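You operate a simulated robot arm through the tools that you are given. There is no shell and no other tool. Be economical: measure what you need, move in short steps, check, and stop when the job is done.

You are at the controls of a simulated robot arm. One attempt, no reset.

## Task
Close machine 4's finished job: card onto its bin's ledge, count slider to the card's number, RESET, main switch off.
Fine: the card on the NOW RUNNING step; RESET once, before switching off. Set down upright: white card.

It is judged by the outcome, as a careful person would: the job done as asked, and still so three seconds after it is handed in. It fails if anything else is knocked over, pushed out of place, dropped, spilled or broken.

## Robot
A 7-joint arm with a two-finger parallel gripper, fixed in place. Base frame: the origin is at the foot of the arm, x ahead of it, y to its left, z up. Readings come in cm, degrees, newtons and seconds.
With the tool pointing down near the work surface it reaches from about 24 to 68 cm from the base axis. Its first joint turns from -66.0 to 66.0 degrees. Payload 2.4 kg.
Tool frame: the origin (TCP) lies between the finger pads and is the grasp point; the fingertips stand 3 cm ahead of it; z points along the fingers, y is the line along which they close. The gripper opens to 9.4 cm. The fingers are 2.8 cm wide and 1 cm thick; the gripper's body (5 by 9.6 cm) begins 5.5 cm behind the TCP.
Orientation is that of the tool frame in the base frame, as a unit quaternion [x, y, z, w]. With the fingers straight down and closing along the base's y, the tool's x points along the base's -x, its y along +y and its z along -z.

## Interface
- The arm moves only by the tool move_arm. Its argument "steps" is a list of rows, each a list of 7 numbers: the shift along the base's x, y, z in cm, then the turn, a rotation vector about the base's x, y, z in degrees, then the finger opening in cm, from 0 to 9.4. In form: [[dx, dy, dz, ax, ay, az, claw], ...]. A call has 1 to 8 rows; each row shifts and turns the commanded pose from where the row before left it. A row lasts 0.2 s, in which the tool goes at most 5 cm and 8.6 degrees; a call with a longer step from one row to the next is refused whole, and so is a gripper value outside its range. A pose out of reach is approached as far as the arm can. The call stops where the force on the tool passes 40 N (or 10 N more than at its start, if that is more) or the arm is blocked; 0.2 s more then pass. The fingers move at their own pace (about 15.3 cm/s each) and stop on an object; they squeeze with about 24 N. The grip force told is the motor's: it shows also when the fingers shut on nothing. Time passes only in rows, and 0.2 s behind the last, so rows that do not move let the fingers close. The reply holds the time, the measured pose of the TCP, the force on the tool along the base axes, the opening and the grip force, in the units named above and with some noise, with the torque about the TCP (base axes, N m) and any sound that the robot's microphone picked up.
- Cameras (640 x 400 px; columns grow to the right, rows downward): "scene" is fixed at [2.55, 47.41, 144.29]; the picture's right is [-0.75, -0.66, 0.00], its down [-0.37, 0.42, -0.83] and it looks along [0.55, -0.63, -0.55] (base axes); focal length 311 px, centre (320, 200). "wrist" rides on the gripper at [7.6, 1.4, -10.2] in the tool frame; the picture's right is [-0.18, 0.98, 0.00], its down [-0.75, -0.14, -0.64] and it looks along [-0.63, -0.12, 0.77] (tool axes); focal length 243 px, centre (320, 200). There is no depth. A picture from a camera that has moved, and an enlarged one, comes with that camera's place and axes in the base frame and with its lens. The place of the scene camera against the robot may be out by one fixed shift of up to 1.8 cm in any direction.
- get_image(camera): a new picture of that camera. The clock stands still meanwhile.
- zoom(camera, box): a new picture of the part [left, top, right, bottom] of that camera's present view, enlarged. The clock stands still meanwhile.
- finish_job(): hands the job in; it is judged then, once.

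Work in short steps. Places have to be worked out from the pictures, the camera data and where the tool is seen: move nearer, look again, correct. Check each grasp and each placing, and mend what went wrong. You have 120 turns and 84 pictures in all, those below and enlarged ones among them. Open the gripper and draw the arm clear of the work before you hand the job in, unless the task says otherwise; then end with one line.

The tools are called after "Call:" as a command line: name --pt "numbers of a row" for each row, then --argument value for the rest, lists and objects as JSON in quotes. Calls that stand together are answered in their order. move_arm: Moves the arm, as the interface text tells. Its arguments: {"type":"object","properties":{"steps":{"type":"array"}},"required":["steps"]} The other tools are called the same way: get_image (camera) takes a picture; zoom (camera, box) takes an enlarged picture of a part of a camera's view; finish_job () hands the job in.

At the start:

```text
clock: 0.0
tcp_pos: [33.28, -6.36, 120.83]
tcp_rot: [0.0, 1.0, 0.0, 0.0]
contact_force: [0.0, 1.0, 0.5]
moment: [-0.02, -0.04, -0.01]
grip_width: 9.4
gripper_force: 0.1
```

scene: 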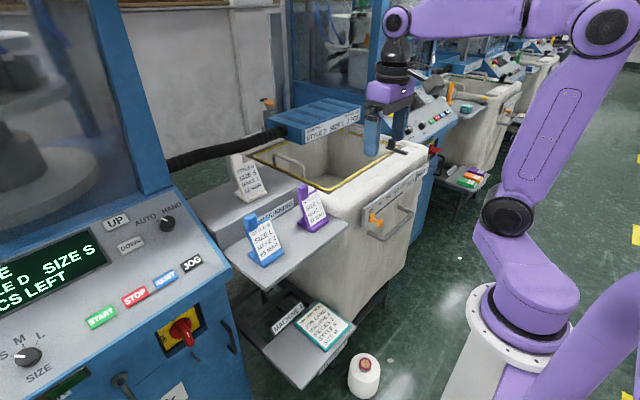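
wrist: 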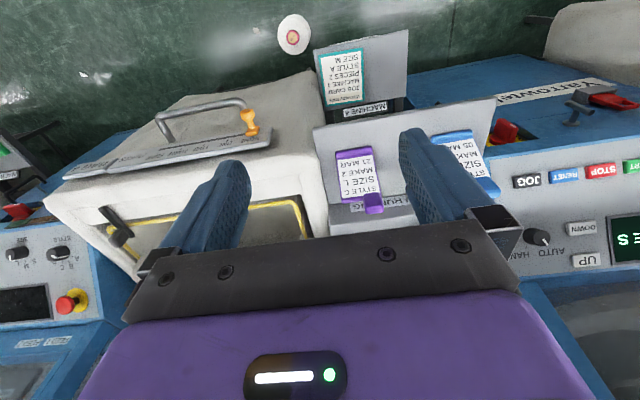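

I start by reading the labels and cards in enlarged views.

Call:
zoom --camera "scene" --box '[200, 130, 360, 230]'

Call:
zoom --camera "scene" --box '[220, 180, 380, 280]'

Call:
zoom --camera "scene" --box '[240, 270, 400, 370]'

Call:
zoom --camera "scene" --box '[0, 200, 260, 400]'

Call:
zoom --camera "scene" --box '[330, 130, 490, 250]'

```text
4.00 times, centred on (280, 180) of scene
camera zoom: at [2.55, 47.41, 144.29], right [-0.75, -0.66, 0.0], down [-0.37, 0.42, -0.83], along [0.55, -0.63, -0.55], focal length 1244 px, centre (480, 280)
```

zoom: 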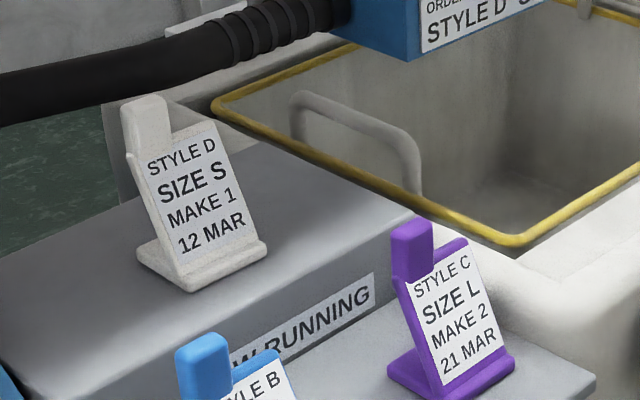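

```text
4.00 times, centred on (300, 230) of scene
camera zoom: at [2.55, 47.41, 144.29], right [-0.75, -0.66, 0.0], down [-0.37, 0.42, -0.83], along [0.55, -0.63, -0.55], focal length 1244 px, centre (400, 80)
```

zoom: 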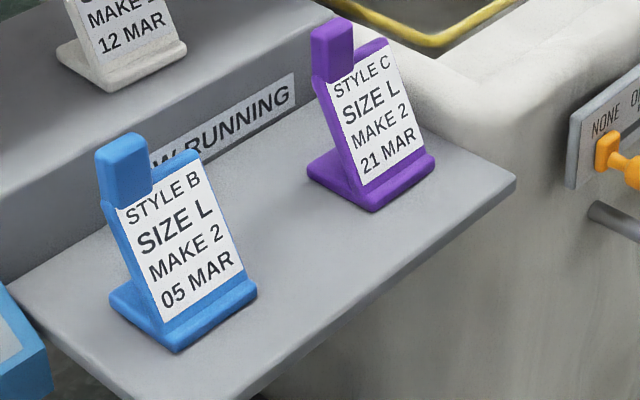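

```text
4.00 times, centred on (320, 320) of scene
camera zoom: at [2.55, 47.41, 144.29], right [-0.75, -0.66, 0.0], down [-0.37, 0.42, -0.83], along [0.55, -0.63, -0.55], focal length 1244 px, centre (320, -280)
```

zoom: 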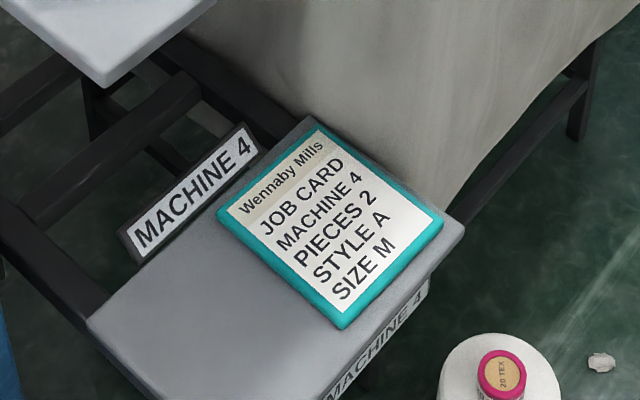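

```text
2.00 times, centred on (130, 300) of scene
camera zoom: at [2.55, 47.41, 144.29], right [-0.75, -0.66, 0.0], down [-0.37, 0.42, -0.83], along [0.55, -0.63, -0.55], focal length 622 px, centre (700, 0)
```

zoom: 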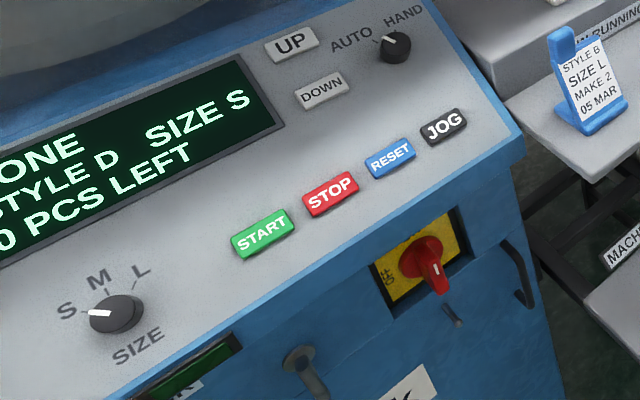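

```text
3.33 times, centred on (410, 190) of scene
camera zoom: at [2.55, 47.41, 144.29], right [-0.75, -0.66, 0.0], down [-0.37, 0.42, -0.83], along [0.55, -0.63, -0.55], focal length 1037 px, centre (20, 233)
```

zoom: 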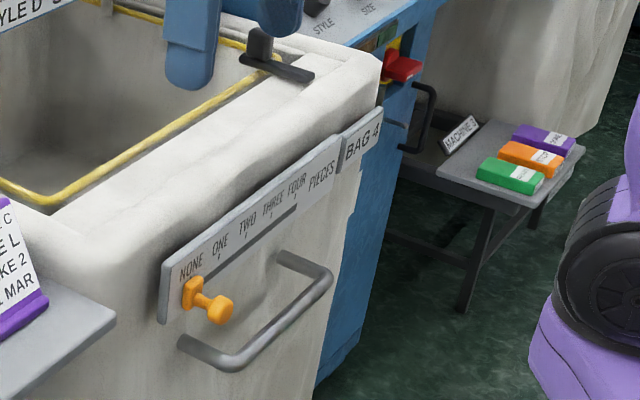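

The white card says STYLE D, SIZE S, MAKE 1, and the panel's job is DONE, STYLE D, SIZE S. I now look for the bin's ledge and the blue box's label.

Call:
zoom --camera "scene" --box '[240, 80, 440, 205]'

Call:
zoom --camera "scene" --box '[380, 40, 580, 200]'

Call:
zoom --camera "wrist" --box '[0, 60, 340, 272]'

Call:
zoom --camera "wrist" --box '[300, 20, 640, 232]'

```text
3.20 times, centred on (340, 142) of scene
camera zoom: at [2.55, 47.41, 144.29], right [-0.75, -0.66, 0.0], down [-0.37, 0.42, -0.83], along [0.55, -0.63, -0.55], focal length 995 px, centre (256, 384)
```

zoom: 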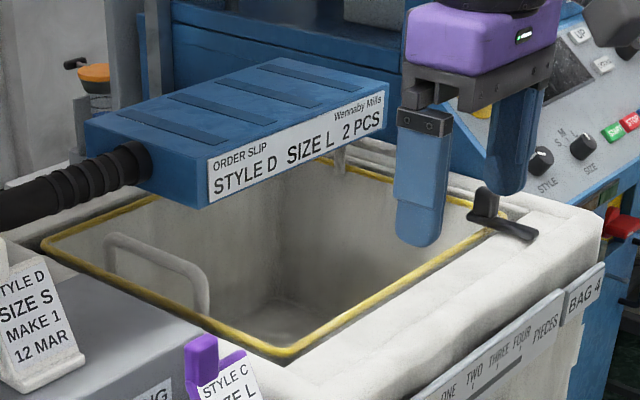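

```text
2.50 times, centred on (480, 120) of scene
camera zoom: at [2.55, 47.41, 144.29], right [-0.75, -0.66, 0.0], down [-0.37, 0.42, -0.83], along [0.55, -0.63, -0.55], focal length 778 px, centre (-80, 400)
```

zoom: 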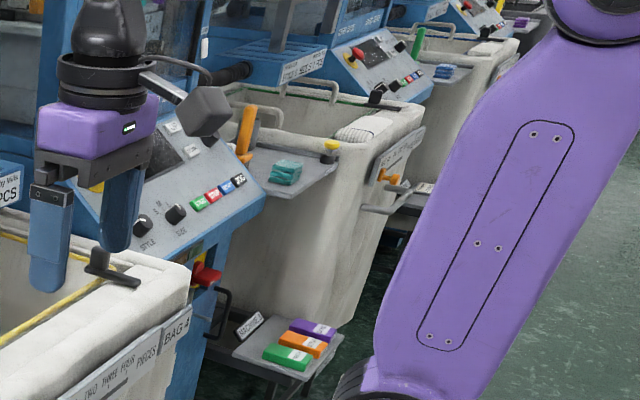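

```text
1.88 times, centred on (170, 166) of wrist
camera zoom: at [25.75, -5.07, 130.98], right [0.18, 0.98, 0.0], down [0.75, -0.14, 0.64], along [0.63, -0.12, -0.77], focal length 457 px, centre (602, 264)
```

zoom: 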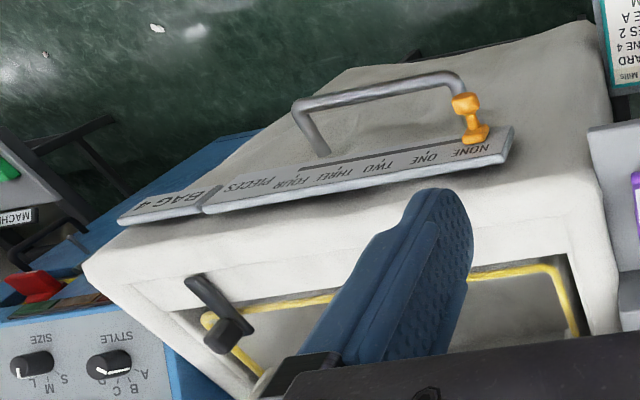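

```text
1.88 times, centred on (470, 126) of wrist
camera zoom: at [25.75, -5.07, 130.98], right [0.18, 0.98, 0.0], down [0.75, -0.14, 0.64], along [0.63, -0.12, -0.77], focal length 457 px, centre (38, 339)
```

zoom: 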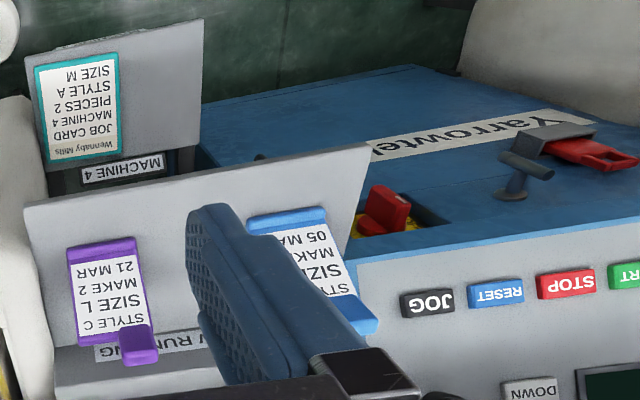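

Neighbouring machines may show what the bin ledge looks like, so I zoom there.

Call:
zoom --camera "scene" --box '[425, 60, 535, 130]'

Call:
zoom --camera "scene" --box '[480, 20, 580, 82]'

Call:
zoom --camera "scene" --box '[350, 130, 450, 230]'

Call:
zoom --camera "scene" --box '[140, 300, 260, 400]'

```text
5.71 times, centred on (480, 95) of scene
camera zoom: at [2.55, 47.41, 144.29], right [-0.75, -0.66, 0.0], down [-0.37, 0.42, -0.83], along [0.55, -0.63, -0.55], focal length 1778 px, centre (-594, 800)
```

zoom: 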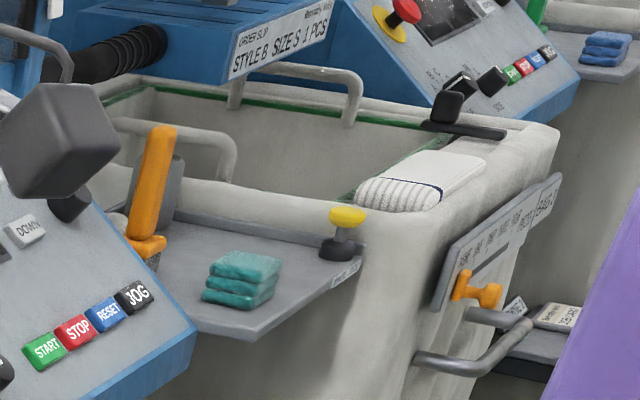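

```text
6.40 times, centred on (530, 51) of scene
camera zoom: at [2.55, 47.41, 144.29], right [-0.75, -0.66, 0.0], down [-0.37, 0.42, -0.83], along [0.55, -0.63, -0.55], focal length 1991 px, centre (-1024, 1154)
```

zoom: 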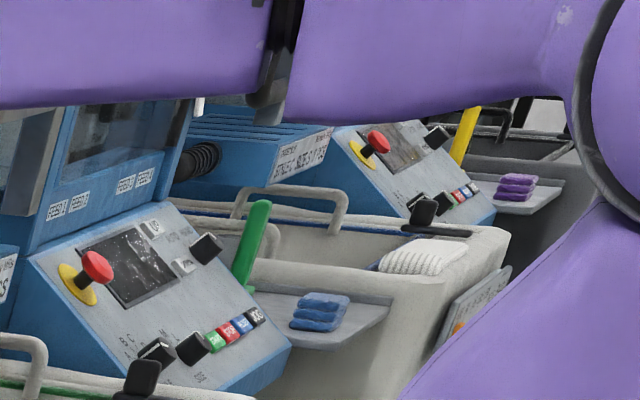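

```text
4.00 times, centred on (400, 180) of scene
camera zoom: at [2.55, 47.41, 144.29], right [-0.75, -0.66, 0.0], down [-0.37, 0.42, -0.83], along [0.55, -0.63, -0.55], focal length 1244 px, centre (0, 280)
```

zoom: 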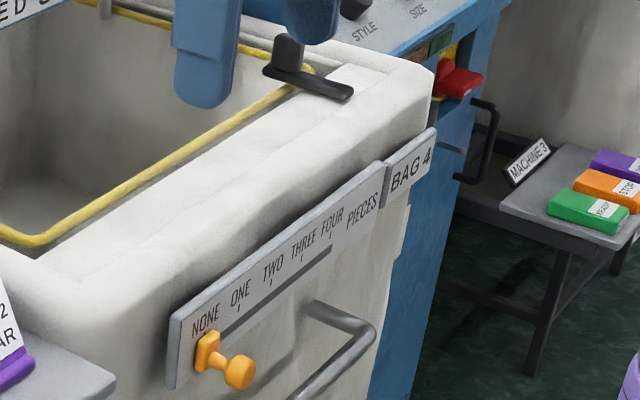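

```text
4.00 times, centred on (200, 350) of scene
camera zoom: at [2.55, 47.41, 144.29], right [-0.75, -0.66, 0.0], down [-0.37, 0.42, -0.83], along [0.55, -0.63, -0.55], focal length 1244 px, centre (800, -400)
```

zoom: 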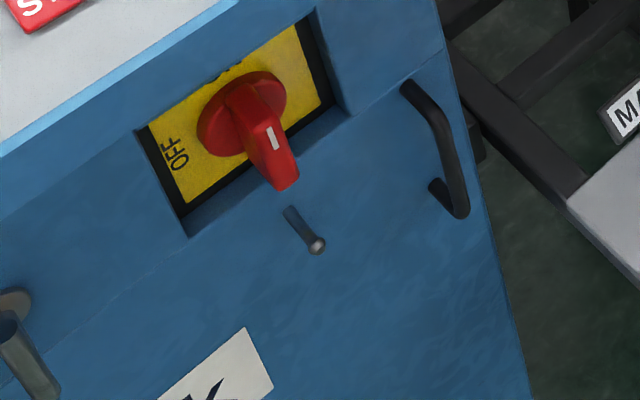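

Triangulating both views: slider knob ≈ (39.5,-21.4,86.5), RESET ≈ (58.8,34.4,93.5), main switch ≈ (59.3,35,73.6), NOW RUNNING step front ≈ (59,-5,94), white card near (67,3). The bin's white front rim (BAG 4) is its ledge; next bins hold socks there. I move up over toward the card for a closer look.

Call:
move_arm --pt "4 2.5 0 0 0 0 9.4" --pt "4 2.5 0 0 0 0 9.4" --pt "4 2.5 0 0 0 0 9.4" --pt "4 2.5 0 0 0 0 9.4"

Call:
get_image --camera "wrist"

Call:
get_image --camera "scene"

```text
clock: 1.0
tcp_pos: [49.53, 3.49, 120.86]
tcp_rot: [0.001, 1.0, 0.001, 0.0]
contact_force: [0.2, -0.2, 0.6]
moment: [0.01, 0.02, 0.04]
grip_width: 9.42
gripper_force: 0.1
```

```text
68 pictures are left
camera wrist: at [41.88, 4.84, 131.04], right [0.19, 0.98, 0.0], down [0.75, -0.14, 0.64], along [0.63, -0.12, -0.77], focal length 243 px, centre (320, 200)
```

wrist: 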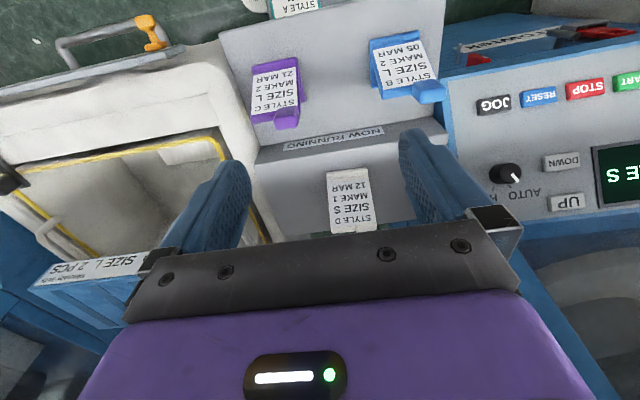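

```text
67 pictures are left
```

scene: 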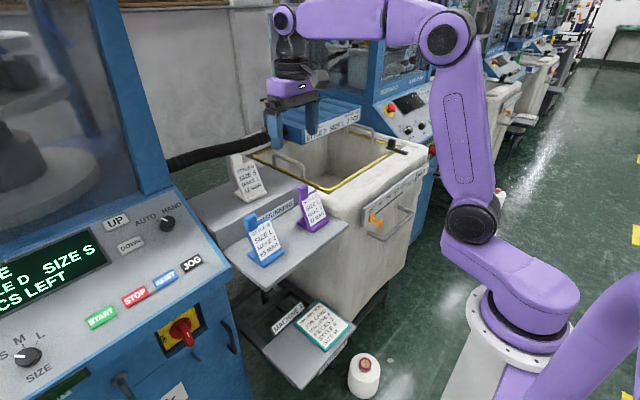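

The steps run along the base y axis. I zoom into the white card and the bin's rim in this view.

Call:
zoom --camera "wrist" --box '[220, 120, 440, 257]'

Call:
zoom --camera "scene" --box '[200, 130, 330, 210]'

Call:
zoom --camera "wrist" --box '[0, 0, 260, 162]'

```text
2.91 times, centred on (330, 188) of wrist
camera zoom: at [41.88, 4.84, 131.04], right [0.19, 0.98, 0.0], down [0.75, -0.14, 0.64], along [0.63, -0.12, -0.77], focal length 706 px, centre (291, 234)
```

zoom: 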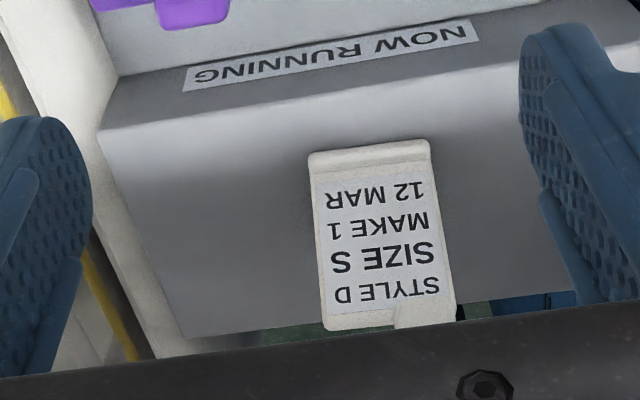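

```text
4.92 times, centred on (265, 170) of scene
camera zoom: at [2.55, 47.41, 144.29], right [-0.75, -0.66, 0.0], down [-0.37, 0.42, -0.83], along [0.55, -0.63, -0.55], focal length 1531 px, centre (591, 348)
```

zoom: 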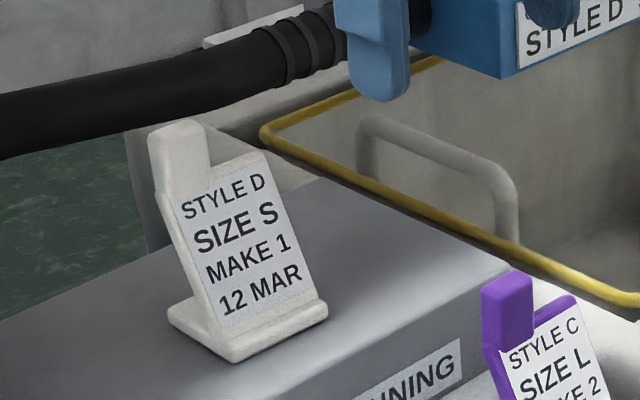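

```text
2.46 times, centred on (130, 81) of wrist
camera zoom: at [41.88, 4.84, 131.04], right [0.19, 0.98, 0.0], down [0.75, -0.14, 0.64], along [0.63, -0.12, -0.77], focal length 597 px, centre (788, 493)
```

zoom: 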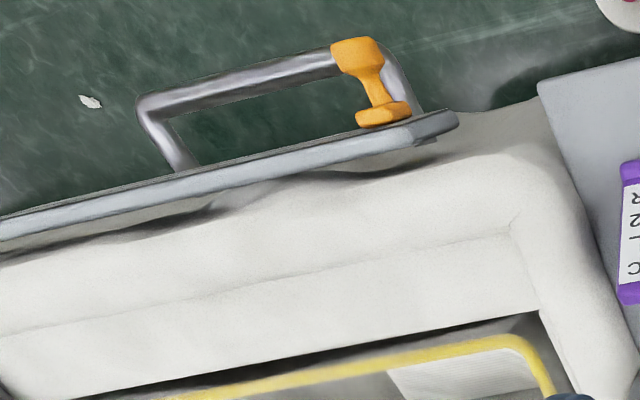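

White card: tab centre ≈ (67.5,6.6,107.5), base on z≈96.8, yawed a few degrees. I now look closer at the bin's ledge and slider before picking.

Call:
move_arm --pt "-2.5 -4 -1 0 0 0 9.4" --pt "-2.5 -4 -1 0 0 0 9.4" --pt "-2.5 -4 -1 0 0 0 9.4" --pt "-2.5 -4 -1 0 0 0 9.4" --pt "-2.5 -4 -1 0 0 0 9.4" --pt "-1 -1 0 0 0 0 9.4"

Call:
get_image --camera "wrist"

Call:
zoom --camera "scene" --box '[300, 130, 450, 224]'

```text
clock: 2.4
tcp_pos: [35.74, -17.55, 115.7]
tcp_rot: [0.0, 1.0, 0.0, 0.0]
contact_force: [-0.5, 0.4, 0.3]
moment: [-0.03, -0.03, 0.02]
grip_width: 9.4
gripper_force: 0.1
```

```text
63 pictures are left
camera wrist: at [28.13, -16.14, 125.95], right [0.18, 0.98, 0.0], down [0.75, -0.14, 0.64], along [0.63, -0.12, -0.77], focal length 243 px, centre (320, 200)
```

wrist: 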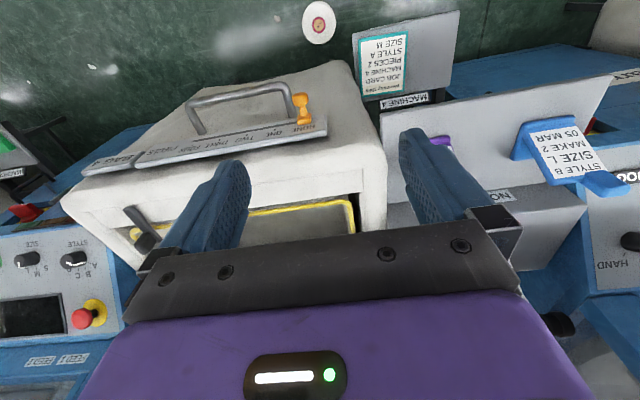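

```text
4.26 times, centred on (375, 177) of scene
camera zoom: at [2.55, 47.41, 144.29], right [-0.75, -0.66, 0.0], down [-0.37, 0.42, -0.83], along [0.55, -0.63, -0.55], focal length 1324 px, centre (86, 298)
```

zoom: 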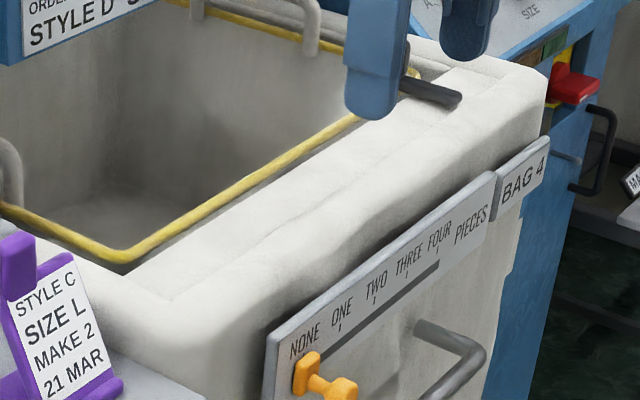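

Call:
zoom --camera "wrist" --box '[60, 50, 400, 262]'

```text
1.88 times, centred on (230, 156) of wrist
camera zoom: at [28.13, -16.14, 125.95], right [0.18, 0.98, 0.0], down [0.75, -0.14, 0.64], along [0.63, -0.12, -0.77], focal length 457 px, centre (489, 283)
```

zoom: 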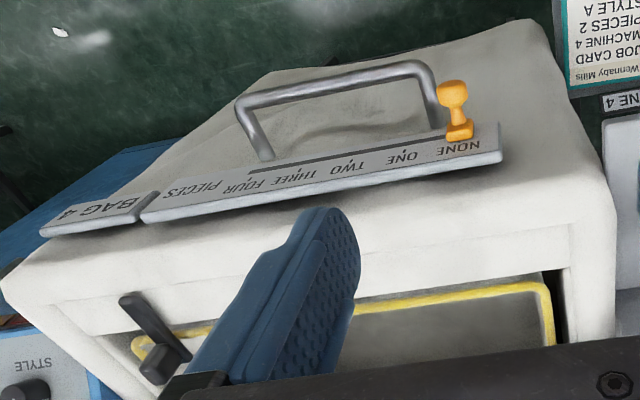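

Ledge top estimates to z≈93.6, inner edge x≈54.6, seam x≈49.5. I go closer to see the profile.

Call:
move_arm --pt "3 0 -4 0 0 0 9.4" --pt "3 0 -4 0 0 0 9.4"

Call:
get_image --camera "wrist"

```text
clock: 3.0
tcp_pos: [41.73, -17.45, 107.72]
tcp_rot: [0.0, 1.0, 0.0, 0.0]
contact_force: [0.2, -0.1, 0.1]
moment: [0.0, -0.01, 0.03]
grip_width: 9.41
gripper_force: 0.2
```

```text
60 pictures are left
camera wrist: at [34.23, -16.08, 117.94], right [0.18, 0.98, 0.0], down [0.75, -0.14, 0.64], along [0.63, -0.12, -0.77], focal length 243 px, centre (320, 200)
```

wrist: 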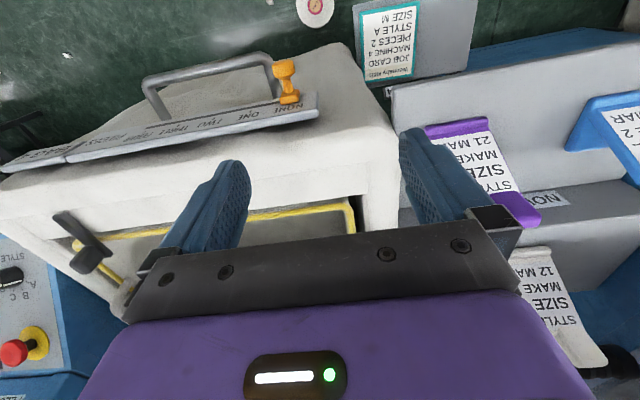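

Call:
zoom --camera "wrist" --box '[230, 80, 430, 205]'

```text
3.20 times, centred on (330, 142) of wrist
camera zoom: at [34.23, -16.08, 117.94], right [0.18, 0.98, 0.0], down [0.75, -0.14, 0.64], along [0.63, -0.12, -0.77], focal length 776 px, centre (288, 384)
```

zoom: 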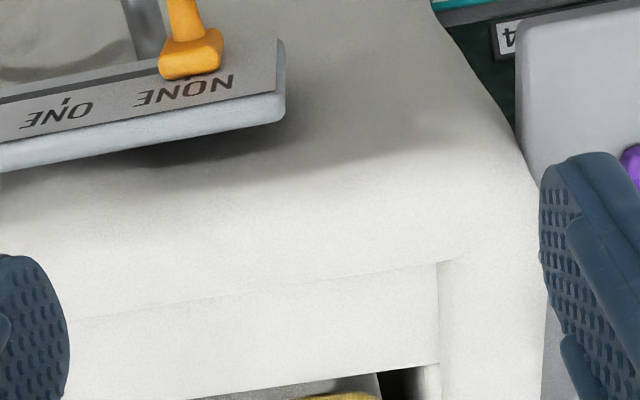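

The ledge top is flat, x≈45–54.6, z≈93.5, y from −13.5 to the clip at ≈ −33. Now to the white card: raise, tilt the tool 25° forward (for reach), and stop short in front of the tab.

Call:
move_arm --pt "2.2 3 1.8 0 -3.1 0 9.4" --pt "2.2 3 1.8 0 -3.1 0 9.4" --pt "2.2 3 1.8 0 -3.1 0 9.4" --pt "2.2 3 1.8 0 -3.1 0 9.4" --pt "2.2 3 1.8 0 -3.1 0 6" --pt "2.2 3 1.8 0 -3.1 0 6" --pt "2.2 3 1.8 0 -3.1 0 6" --pt "2.2 3 1.8 0 -3.3 0 6"

Call:
get_image --camera "wrist"

Call:
zoom --camera "scene" --box '[200, 90, 360, 210]'

```text
clock: 4.8
tcp_pos: [59.45, 6.67, 122.26]
tcp_rot: [0.001, 0.976, 0.0, 0.217]
contact_force: [0.5, 0.5, -0.2]
moment: [-0.03, 0.02, -0.01]
grip_width: 5.98
gripper_force: 0.1
```

```text
58 pictures are left
camera wrist: at [48.19, 7.99, 128.32], right [0.17, 0.98, 0.08], down [0.41, -0.14, 0.9], along [0.9, -0.12, -0.43], focal length 243 px, centre (320, 200)
```

wrist: 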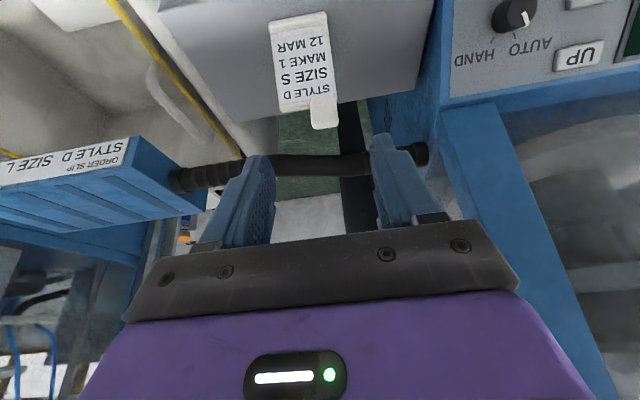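

```text
3.33 times, centred on (280, 150) of scene
camera zoom: at [2.55, 47.41, 144.29], right [-0.75, -0.66, 0.0], down [-0.37, 0.42, -0.83], along [0.55, -0.63, -0.55], focal length 1037 px, centre (453, 367)
```

zoom: 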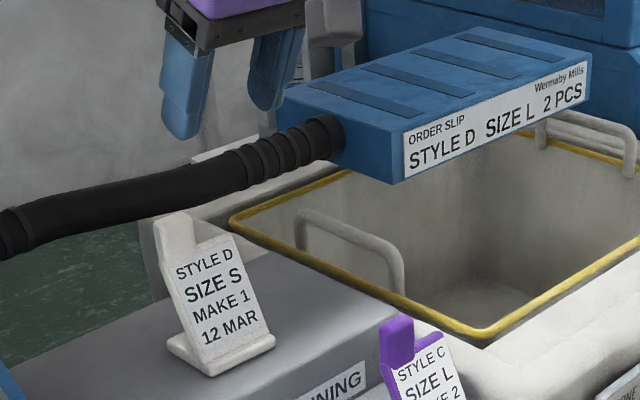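

Tab top ≈ (67.4,6.5,110.7), about 3 cm wide. I descend along the tool axis to just above it, yawing −4° to match, and check.

Call:
move_arm --pt "1.8 -0.1 -1 0 0 -2 6" --pt "1.5 0 -3 0 0 -2 6" --pt "1.4 0 -3 0 0 0 6" --pt "0.5 0 -1.2 0 0 0 6"

Call:
zoom --camera "wrist" --box '[200, 60, 440, 250]'

Call:
zoom --camera "scene" --box '[200, 120, 300, 200]'

```text
clock: 5.8
tcp_pos: [64.64, 6.47, 113.89]
tcp_rot: [0.035, 0.976, -0.008, 0.216]
contact_force: [0.2, -0.3, 0.7]
moment: [0.01, -0.01, 0.03]
grip_width: 5.96
gripper_force: 0.0
```

```text
2.11 times, centred on (320, 155) of wrist
camera zoom: at [53.57, 8.6, 119.95], right [0.24, 0.97, 0.08], down [0.4, -0.17, 0.9], along [0.89, -0.18, -0.43], focal length 511 px, centre (320, 295)
```

zoom: 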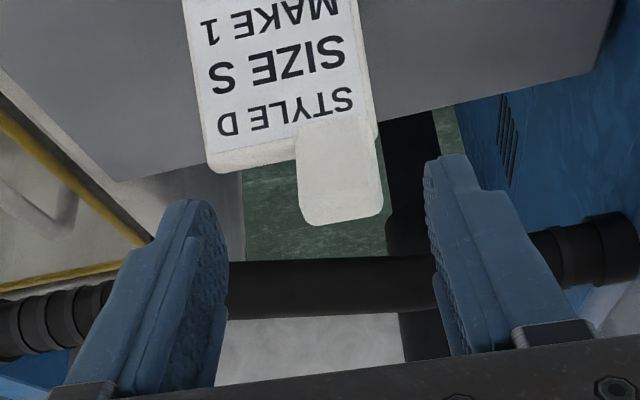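

```text
5.00 times, centred on (250, 160) of scene
camera zoom: at [2.55, 47.41, 144.29], right [-0.75, -0.66, 0.0], down [-0.37, 0.42, -0.83], along [0.55, -0.63, -0.55], focal length 1555 px, centre (670, 400)
```

zoom: 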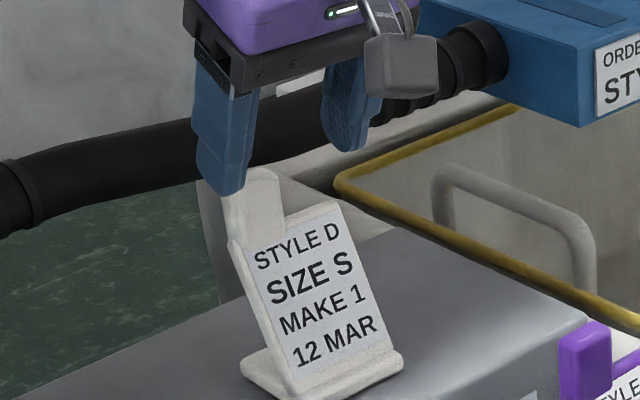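

Tab top agrees: (67.4,6.7,110.8), width ≈2.7 cm. Final descent and close.

Call:
move_arm --pt "1 0.1 -1.7 0 0 0 6" --pt "1.15 0.1 -1.8 0 0 0 6" --pt "0 0 0 0 0 0 6"

Call:
zoom --camera "wrist" --box '[200, 60, 440, 250]'

Call:
zoom --camera "scene" --box '[200, 120, 300, 200]'

```text
clock: 6.6
tcp_pos: [66.92, 6.6, 110.5]
tcp_rot: [0.034, 0.976, -0.007, 0.216]
contact_force: [-0.8, -0.1, -0.7]
moment: [0.03, -0.05, 0.04]
grip_width: 6.01
gripper_force: 0.1
```

```text
2.11 times, centred on (320, 155) of wrist
camera zoom: at [55.73, 8.81, 116.49], right [0.24, 0.97, 0.08], down [0.4, -0.17, 0.9], along [0.89, -0.18, -0.43], focal length 511 px, centre (320, 295)
```

zoom: 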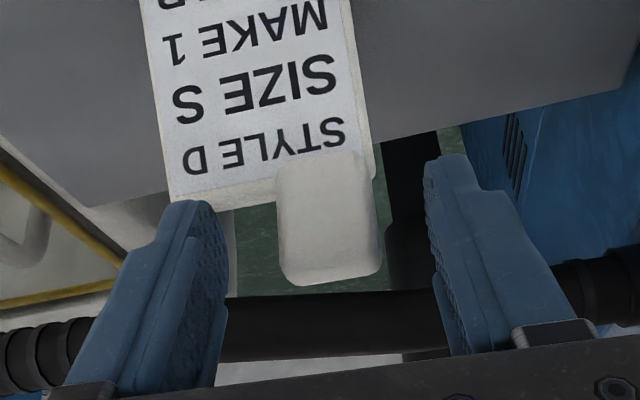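

```text
5.00 times, centred on (250, 160) of scene
camera zoom: at [2.55, 47.41, 144.29], right [-0.75, -0.66, 0.0], down [-0.37, 0.42, -0.83], along [0.55, -0.63, -0.55], focal length 1555 px, centre (670, 400)
```

zoom: 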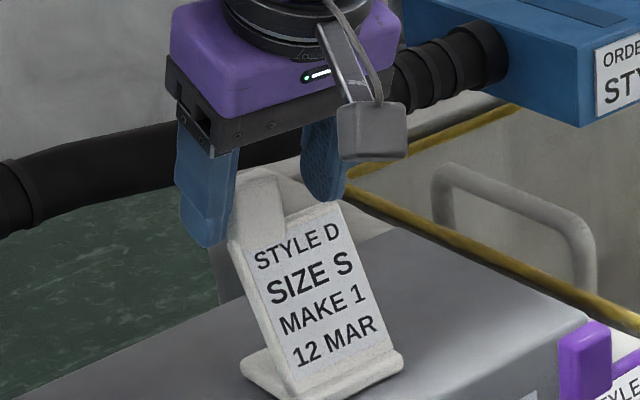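

The fingers straddle the tab, centred and clear of the card's top edge. Closing.

Call:
move_arm --pt "0 0 0 0 0 0 4" --pt "0 0 0 0 0 0 2.2" --pt "0 0 0 0 0 0 2" --pt "0 0 0 0 0 0 2"

Call:
zoom --camera "wrist" --box '[200, 60, 440, 250]'

```text
clock: 7.6
tcp_pos: [66.79, 6.62, 110.5]
tcp_rot: [0.034, 0.976, -0.007, 0.216]
contact_force: [0.6, 0.4, 0.0]
moment: [0.0, -0.01, 0.02]
grip_width: 2.92
gripper_force: 24.1
```

```text
2.11 times, centred on (320, 155) of wrist
camera zoom: at [55.71, 8.8, 116.5], right [0.24, 0.97, 0.08], down [0.4, -0.17, 0.9], along [0.89, -0.18, -0.43], focal length 511 px, centre (320, 295)
```

zoom: 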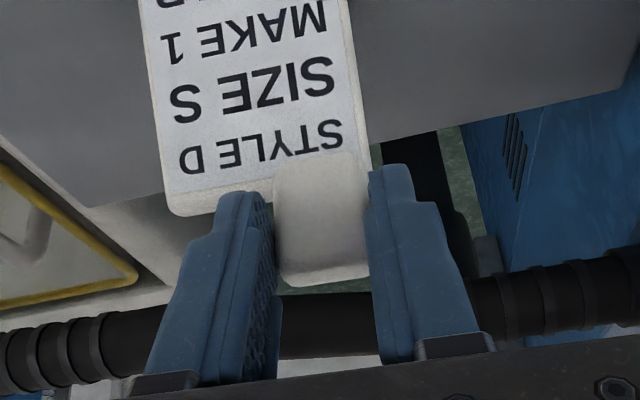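

Gripped (2.92 cm, 24 N). I lift straight up 6 cm first and check that the card hangs steady.

Call:
move_arm --pt "0 0 1.5 0 0 0 2" --pt "0 0 2.5 0 0 0 2" --pt "0 0 3 0 0 0 2"

Call:
zoom --camera "scene" --box '[200, 90, 330, 200]'

```text
clock: 8.4
tcp_pos: [66.87, 6.73, 117.39]
tcp_rot: [0.034, 0.976, -0.007, 0.216]
contact_force: [-0.7, -0.1, 0.1]
moment: [-0.01, 0.01, -0.03]
grip_width: 2.92
gripper_force: 23.6
```

```text
3.64 times, centred on (265, 145) of scene
camera zoom: at [2.55, 47.41, 144.29], right [-0.75, -0.66, 0.0], down [-0.37, 0.42, -0.83], along [0.55, -0.63, -0.55], focal length 1131 px, centre (520, 400)
```

zoom: 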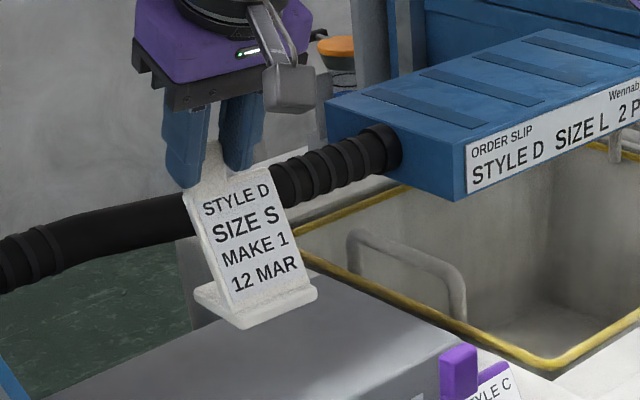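

The card hangs straight. I carry it high over toward the ledge, turning the yaw back 4°.

Call:
move_arm --pt "-3 -2 2.5 0 0 0 2" --pt "-3 -3 1.5 0 0 0 2" --pt "-1.4 -4 0 0 0 1 2" --pt "-1.4 -4 0 0 0 1 2" --pt "-1.4 -4 0 0 0 1 2" --pt "-1.4 -4 0 0 0 1 2" --pt "-1.4 -4 0 0 0 0 2" --pt "-1.3 -4 0 0 0 0 2"

Call:
move_arm --pt "-1.3 -4 -1 0 0 0 2" --pt "-1.2 -4 -2 0 0 0 2" --pt "0 0 -3 0 0 0 2"

Call:
get_image --camera "wrist"

Call:
zoom --camera "scene" --box '[310, 80, 470, 220]'

```text
clock: 10.2
tcp_pos: [52.51, -22.48, 121.36]
tcp_rot: [0.0, 0.976, 0.001, 0.216]
contact_force: [0.1, -0.8, -0.3]
moment: [0.01, 0.01, -0.01]
grip_width: 2.92
gripper_force: 23.8
```

```text
clock: 11.0
tcp_pos: [50.07, -30.38, 115.21]
tcp_rot: [0.001, 0.976, 0.0, 0.218]
contact_force: [-0.6, -0.6, -1.3]
moment: [0.02, 0.03, 0.0]
grip_width: 2.91
gripper_force: 23.8
```

```text
50 pictures are left
camera wrist: at [38.76, -29.04, 121.38], right [0.17, 0.98, 0.08], down [0.41, -0.14, 0.9], along [0.9, -0.12, -0.43], focal length 243 px, centre (320, 200)
```

wrist: 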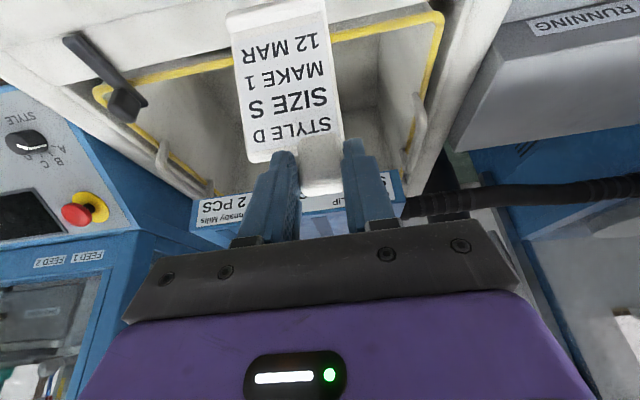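

```text
2.86 times, centred on (390, 150) of scene
camera zoom: at [2.56, 47.41, 144.29], right [-0.75, -0.66, 0.0], down [-0.37, 0.42, -0.83], along [0.55, -0.63, -0.55], focal length 889 px, centre (120, 343)
```

zoom: 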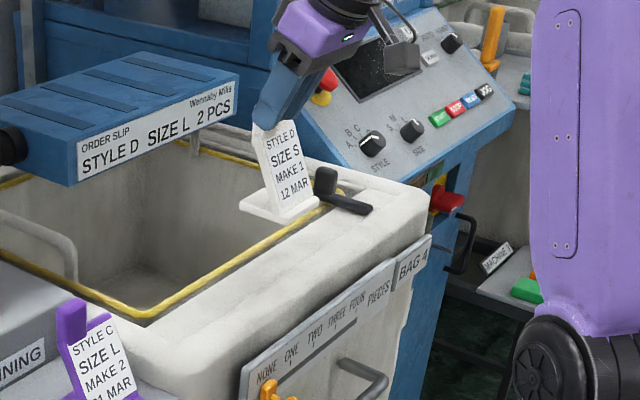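

Card base now spans x≈46–52, y≈−35 to −28.5, about 8–10 cm above the ledge and clear of the clip. I lower part way and look again.

Call:
move_arm --pt "0.4 0 -3 0 0 0 2" --pt "0.2 0 -2.7 0 0 0 2"

Call:
zoom --camera "scene" --box '[330, 110, 430, 200]'

Call:
get_image --camera "wrist"

```text
clock: 11.6
tcp_pos: [50.72, -30.46, 109.63]
tcp_rot: [-0.001, 0.976, 0.0, 0.217]
contact_force: [-0.1, -0.3, -1.4]
moment: [-0.01, 0.01, -0.04]
grip_width: 2.91
gripper_force: 24.2
```

```text
4.44 times, centred on (380, 155) of scene
camera zoom: at [2.55, 47.41, 144.29], right [-0.75, -0.66, 0.0], down [-0.37, 0.42, -0.83], along [0.55, -0.63, -0.55], focal length 1382 px, centre (53, 400)
```

zoom: 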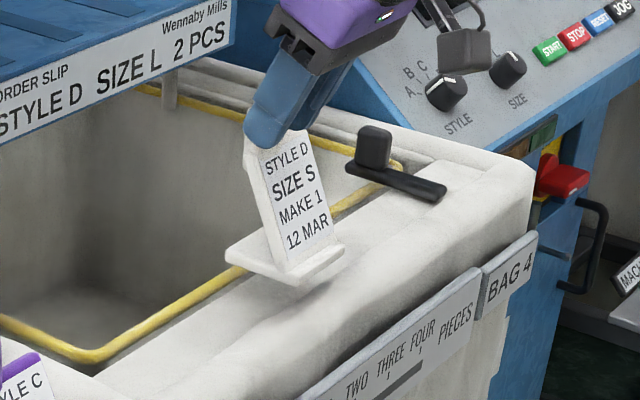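

```text
47 pictures are left
camera wrist: at [39.46, -29.03, 115.69], right [0.17, 0.98, 0.08], down [0.41, -0.14, 0.9], along [0.9, -0.12, -0.43], focal length 243 px, centre (320, 200)
```

wrist: 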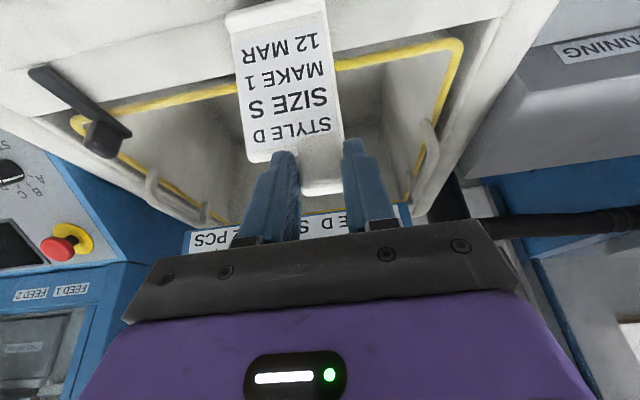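

Still a few cm above the ledge, with a faint shadow under it. I lower in small rows watching the force.

Call:
move_arm --pt "0 0 -0.8 0 0 0 2" --pt "0 0 -0.7 0 0 0 2" --pt "0 0 0 0 0 0 2"

Call:
zoom --camera "scene" --box '[350, 140, 430, 200]'

```text
clock: 12.4
tcp_pos: [50.55, -30.34, 108.23]
tcp_rot: [0.0, 0.976, 0.0, 0.216]
contact_force: [-0.2, -0.3, -0.9]
moment: [0.01, 0.03, 0.01]
grip_width: 2.94
gripper_force: 23.9
```

```text
6.67 times, centred on (390, 170) of scene
camera zoom: at [2.55, 47.41, 144.29], right [-0.75, -0.66, 0.0], down [-0.37, 0.42, -0.83], along [0.55, -0.63, -0.55], focal length 2074 px, centre (-147, 400)
```

zoom: 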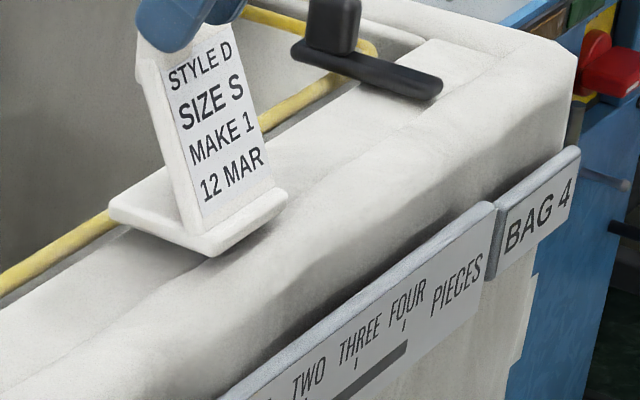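

Call:
move_arm --pt "0 0 -0.4 0 0 0 2" --pt "0 0 -0.4 0 0 0 2" --pt "0 0 0 0 0 0 2"

Call:
move_arm --pt "0 0 -0.3 0 0 0 2" --pt "0 0 0 0 0 0 2"

Call:
zoom --camera "scene" --box '[350, 140, 430, 200]'

```text
clock: 13.2
tcp_pos: [50.67, -30.37, 107.5]
tcp_rot: [0.0, 0.976, 0.0, 0.216]
contact_force: [0.5, 0.3, -0.7]
moment: [-0.03, 0.03, 0.01]
grip_width: 2.93
gripper_force: 24.0
```

```text
clock: 13.8
tcp_pos: [50.61, -30.38, 107.24]
tcp_rot: [0.0, 0.976, 0.0, 0.216]
contact_force: [0.3, 0.3, -0.4]
moment: [0.0, 0.0, 0.0]
grip_width: 2.92
gripper_force: 24.1
```

```text
6.67 times, centred on (390, 170) of scene
camera zoom: at [2.55, 47.41, 144.29], right [-0.75, -0.66, 0.0], down [-0.37, 0.42, -0.83], along [0.55, -0.63, -0.55], focal length 2074 px, centre (-147, 400)
```

zoom: 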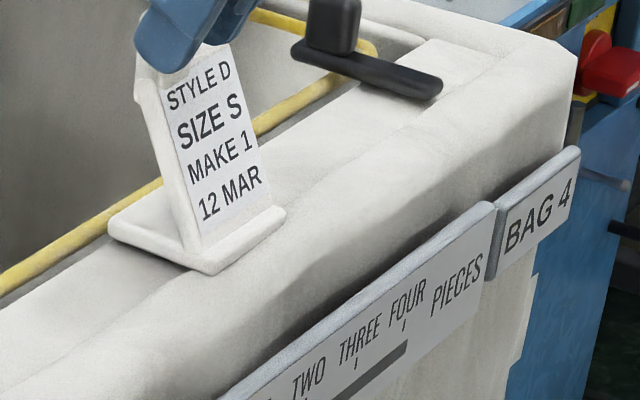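

Almost down; the rear edge is close to the yellow frame, so I shift 0.5 cm toward me and continue in small steps.

Call:
move_arm --pt "-0.5 0 0 0 0 0 2" --pt "0 0 -0.25 0 0 0 2" --pt "0 0 0 0 0 0 2"

Call:
move_arm --pt "0 0 -0.25 0 0 0 2" --pt "0 0 0 0 0 0 2"

Call:
zoom --camera "scene" --box '[350, 140, 430, 200]'

```text
clock: 14.6
tcp_pos: [50.17, -30.4, 107.04]
tcp_rot: [0.0, 0.976, -0.001, 0.217]
contact_force: [-0.8, 0.7, -0.2]
moment: [-0.01, -0.03, 0.0]
grip_width: 2.94
gripper_force: 24.2
```

```text
clock: 15.2
tcp_pos: [50.02, -30.33, 106.82]
tcp_rot: [0.0, 0.976, -0.001, 0.218]
contact_force: [-2.5, 1.4, 9.0]
moment: [0.03, 0.51, 0.0]
grip_width: 2.92
gripper_force: 24.3
```

```text
6.67 times, centred on (390, 170) of scene
camera zoom: at [2.53, 47.42, 144.28], right [-0.75, -0.66, 0.0], down [-0.37, 0.42, -0.83], along [0.55, -0.63, -0.55], focal length 2074 px, centre (-147, 400)
```

zoom: 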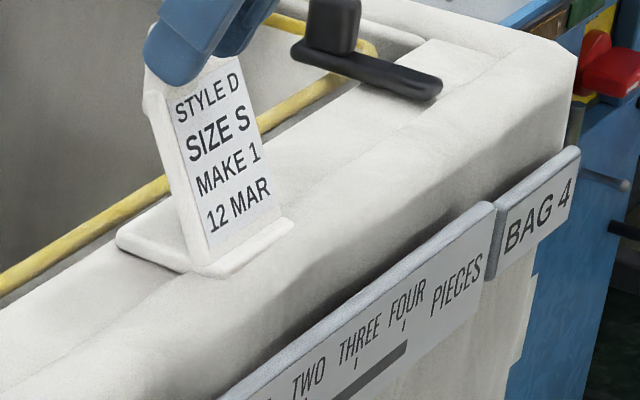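

Contact (9 N up), front edge touching first. I ease the squeeze open slightly and see how it settles.

Call:
move_arm --pt "0 0 0.1 0 0 0 2" --pt "0 0 0 0 0 0 3.3" --pt "0 0 0 0 0 0 4" --pt "0 0 0 0 0 0 5" --pt "0 0 0 0 0 0 5"

Call:
zoom --camera "scene" --box '[350, 140, 430, 200]'

Call:
zoom --camera "wrist" --box '[200, 0, 440, 250]'

```text
clock: 16.4
tcp_pos: [50.11, -30.32, 106.76]
tcp_rot: [0.0, 0.976, 0.0, 0.217]
contact_force: [-0.4, -0.1, 0.2]
moment: [0.0, 0.04, -0.03]
grip_width: 5.0
gripper_force: 0.1
```

```text
6.67 times, centred on (390, 170) of scene
camera zoom: at [2.55, 47.41, 144.29], right [-0.75, -0.66, 0.0], down [-0.37, 0.42, -0.83], along [0.55, -0.63, -0.55], focal length 2074 px, centre (-147, 400)
```

zoom: 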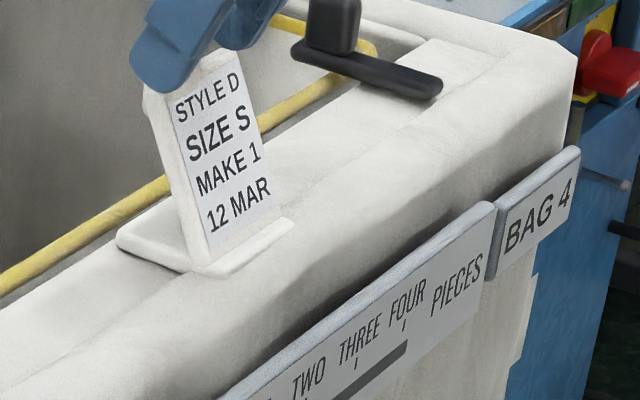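

```text
1.60 times, centred on (320, 125) of wrist
camera zoom: at [38.87, -28.98, 112.8], right [0.17, 0.98, 0.08], down [0.41, -0.14, 0.9], along [0.9, -0.12, -0.43], focal length 388 px, centre (320, 320)
```

zoom: 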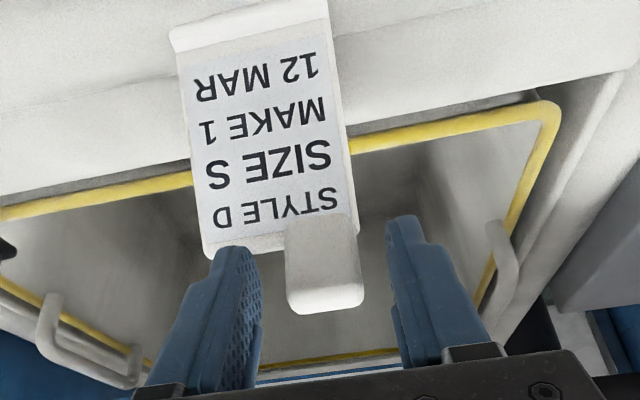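

The card stands upright on the ledge by itself. I withdraw along the tool axis, then go back and untilt toward a view of the slider.

Call:
move_arm --pt "-1.3 0 2.7 0 0 0 5" --pt "-1.7 0 3.6 0 0 0 5" --pt "-2.5 1 2 0 5 0 5" --pt "-3.5 2 0 0 5 0 5" --pt "-3.5 2 -1 0 5 0 5" --pt "-3.5 2 -2 0 5 0 5" --pt "-2 2 -3.5 0 5.1 0 5" --pt "0 1 -3.5 0 0 0 5"

Call:
get_image --camera "wrist"

Call:
get_image --camera "scene"

```text
clock: 18.2
tcp_pos: [32.1, -20.36, 105.05]
tcp_rot: [0.0, 1.0, 0.0, -0.001]
contact_force: [-0.6, -0.4, 0.6]
moment: [-0.01, -0.01, -0.02]
grip_width: 4.99
gripper_force: 0.1
```

```text
41 pictures are left
camera wrist: at [24.49, -18.93, 115.26], right [0.18, 0.98, 0.0], down [0.76, -0.14, 0.64], along [0.63, -0.12, -0.77], focal length 243 px, centre (320, 200)
```

wrist: 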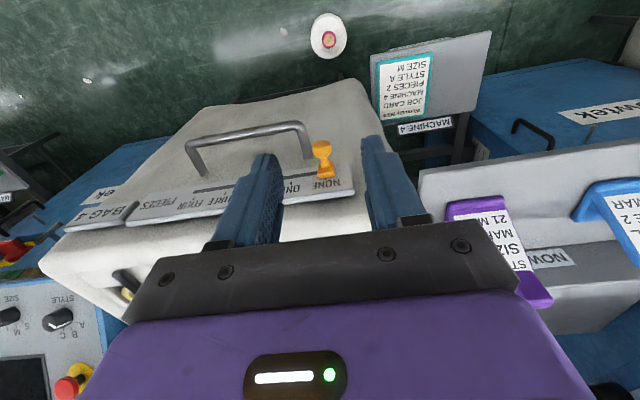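

```text
40 pictures are left
```

scene: 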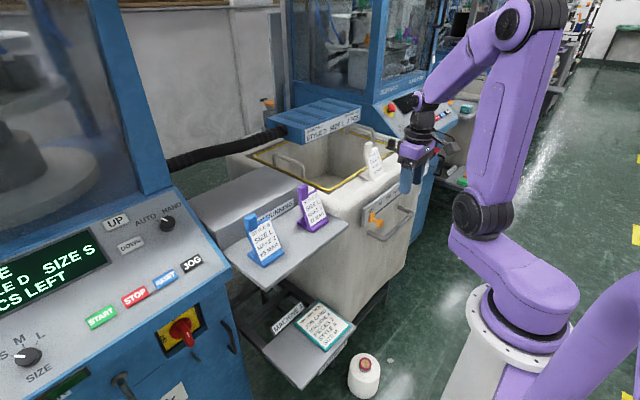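

Call:
zoom --camera "wrist" --box '[180, 90, 400, 230]'

Call:
zoom --camera "scene" --box '[340, 170, 440, 240]'

```text
2.86 times, centred on (290, 160) of wrist
camera zoom: at [24.49, -18.93, 115.26], right [0.18, 0.98, 0.0], down [0.76, -0.14, 0.64], along [0.63, -0.12, -0.77], focal length 693 px, centre (406, 314)
```

zoom: 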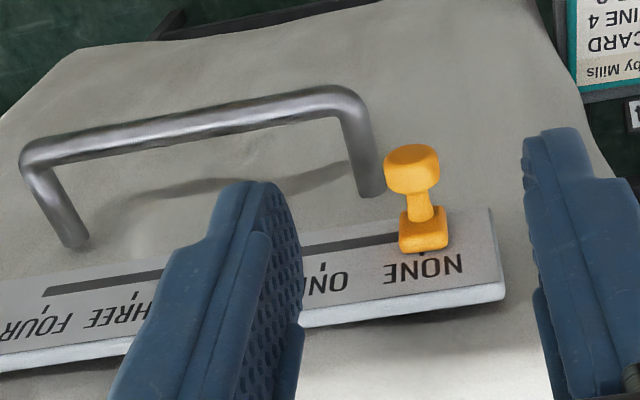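

```text
5.71 times, centred on (390, 205) of scene
camera zoom: at [2.55, 47.41, 144.29], right [-0.75, -0.66, 0.0], down [-0.37, 0.42, -0.83], along [0.55, -0.63, -0.55], focal length 1778 px, centre (-80, 171)
```

zoom: 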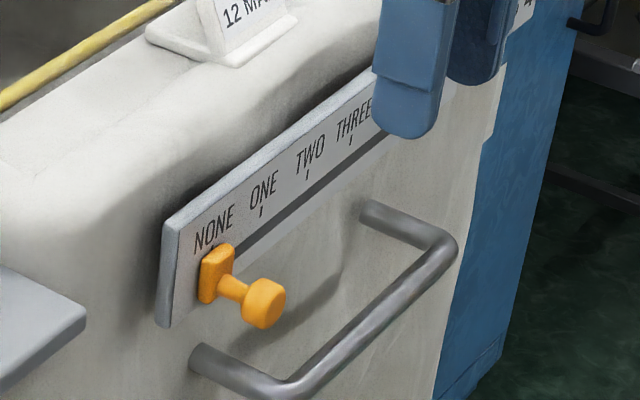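

Slider: knob centre ≈ (39.7,−21.6,85.8), dia ≈2.7; ticks spaced ≈5.1 cm (ONE at y≈−26.95); handle bar lies lower at z≈80.3. I move above the knob and check.

Call:
move_arm --pt "3 -0.4 -3 0 0 0 5" --pt "3 -0.4 -3.5 0 0 0 5" --pt "1.5 -0.4 -3.5 0 0 0 5" --pt "0 0 -2 0 0 0 5"

Call:
get_image --camera "wrist"

Call:
zoom --camera "scene" --box '[340, 150, 440, 240]'

```text
clock: 19.2
tcp_pos: [39.6, -21.45, 93.15]
tcp_rot: [0.0, 1.0, 0.0, 0.0]
contact_force: [0.3, -1.0, 0.2]
moment: [-0.02, 0.02, 0.03]
grip_width: 4.99
gripper_force: 0.0
```

```text
37 pictures are left
camera wrist: at [32.01, -20.17, 103.25], right [0.18, 0.98, 0.0], down [0.75, -0.14, 0.64], along [0.63, -0.12, -0.77], focal length 243 px, centre (320, 200)
```

wrist: 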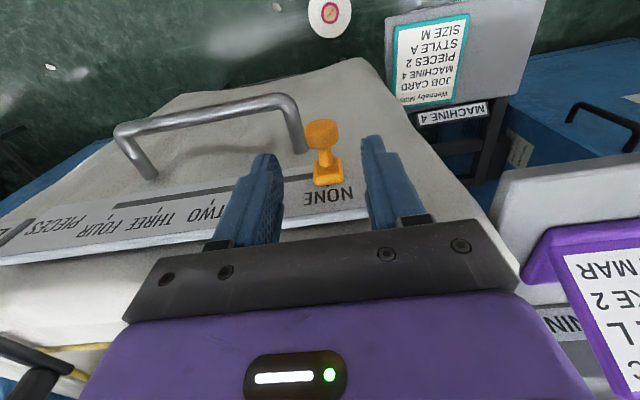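

```text
4.44 times, centred on (390, 195) of scene
camera zoom: at [2.55, 47.41, 144.29], right [-0.75, -0.66, 0.0], down [-0.37, 0.42, -0.83], along [0.55, -0.63, -0.55], focal length 1382 px, centre (9, 222)
```

zoom: 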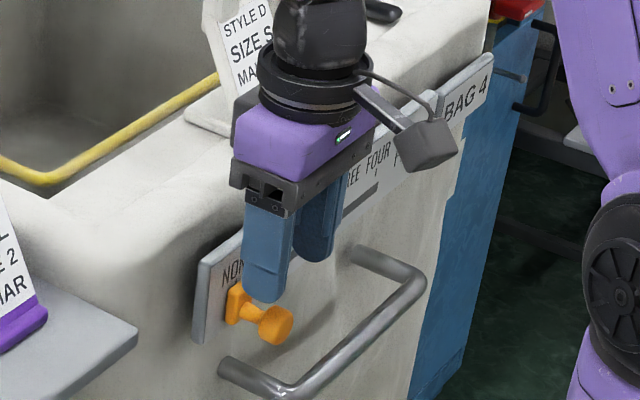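

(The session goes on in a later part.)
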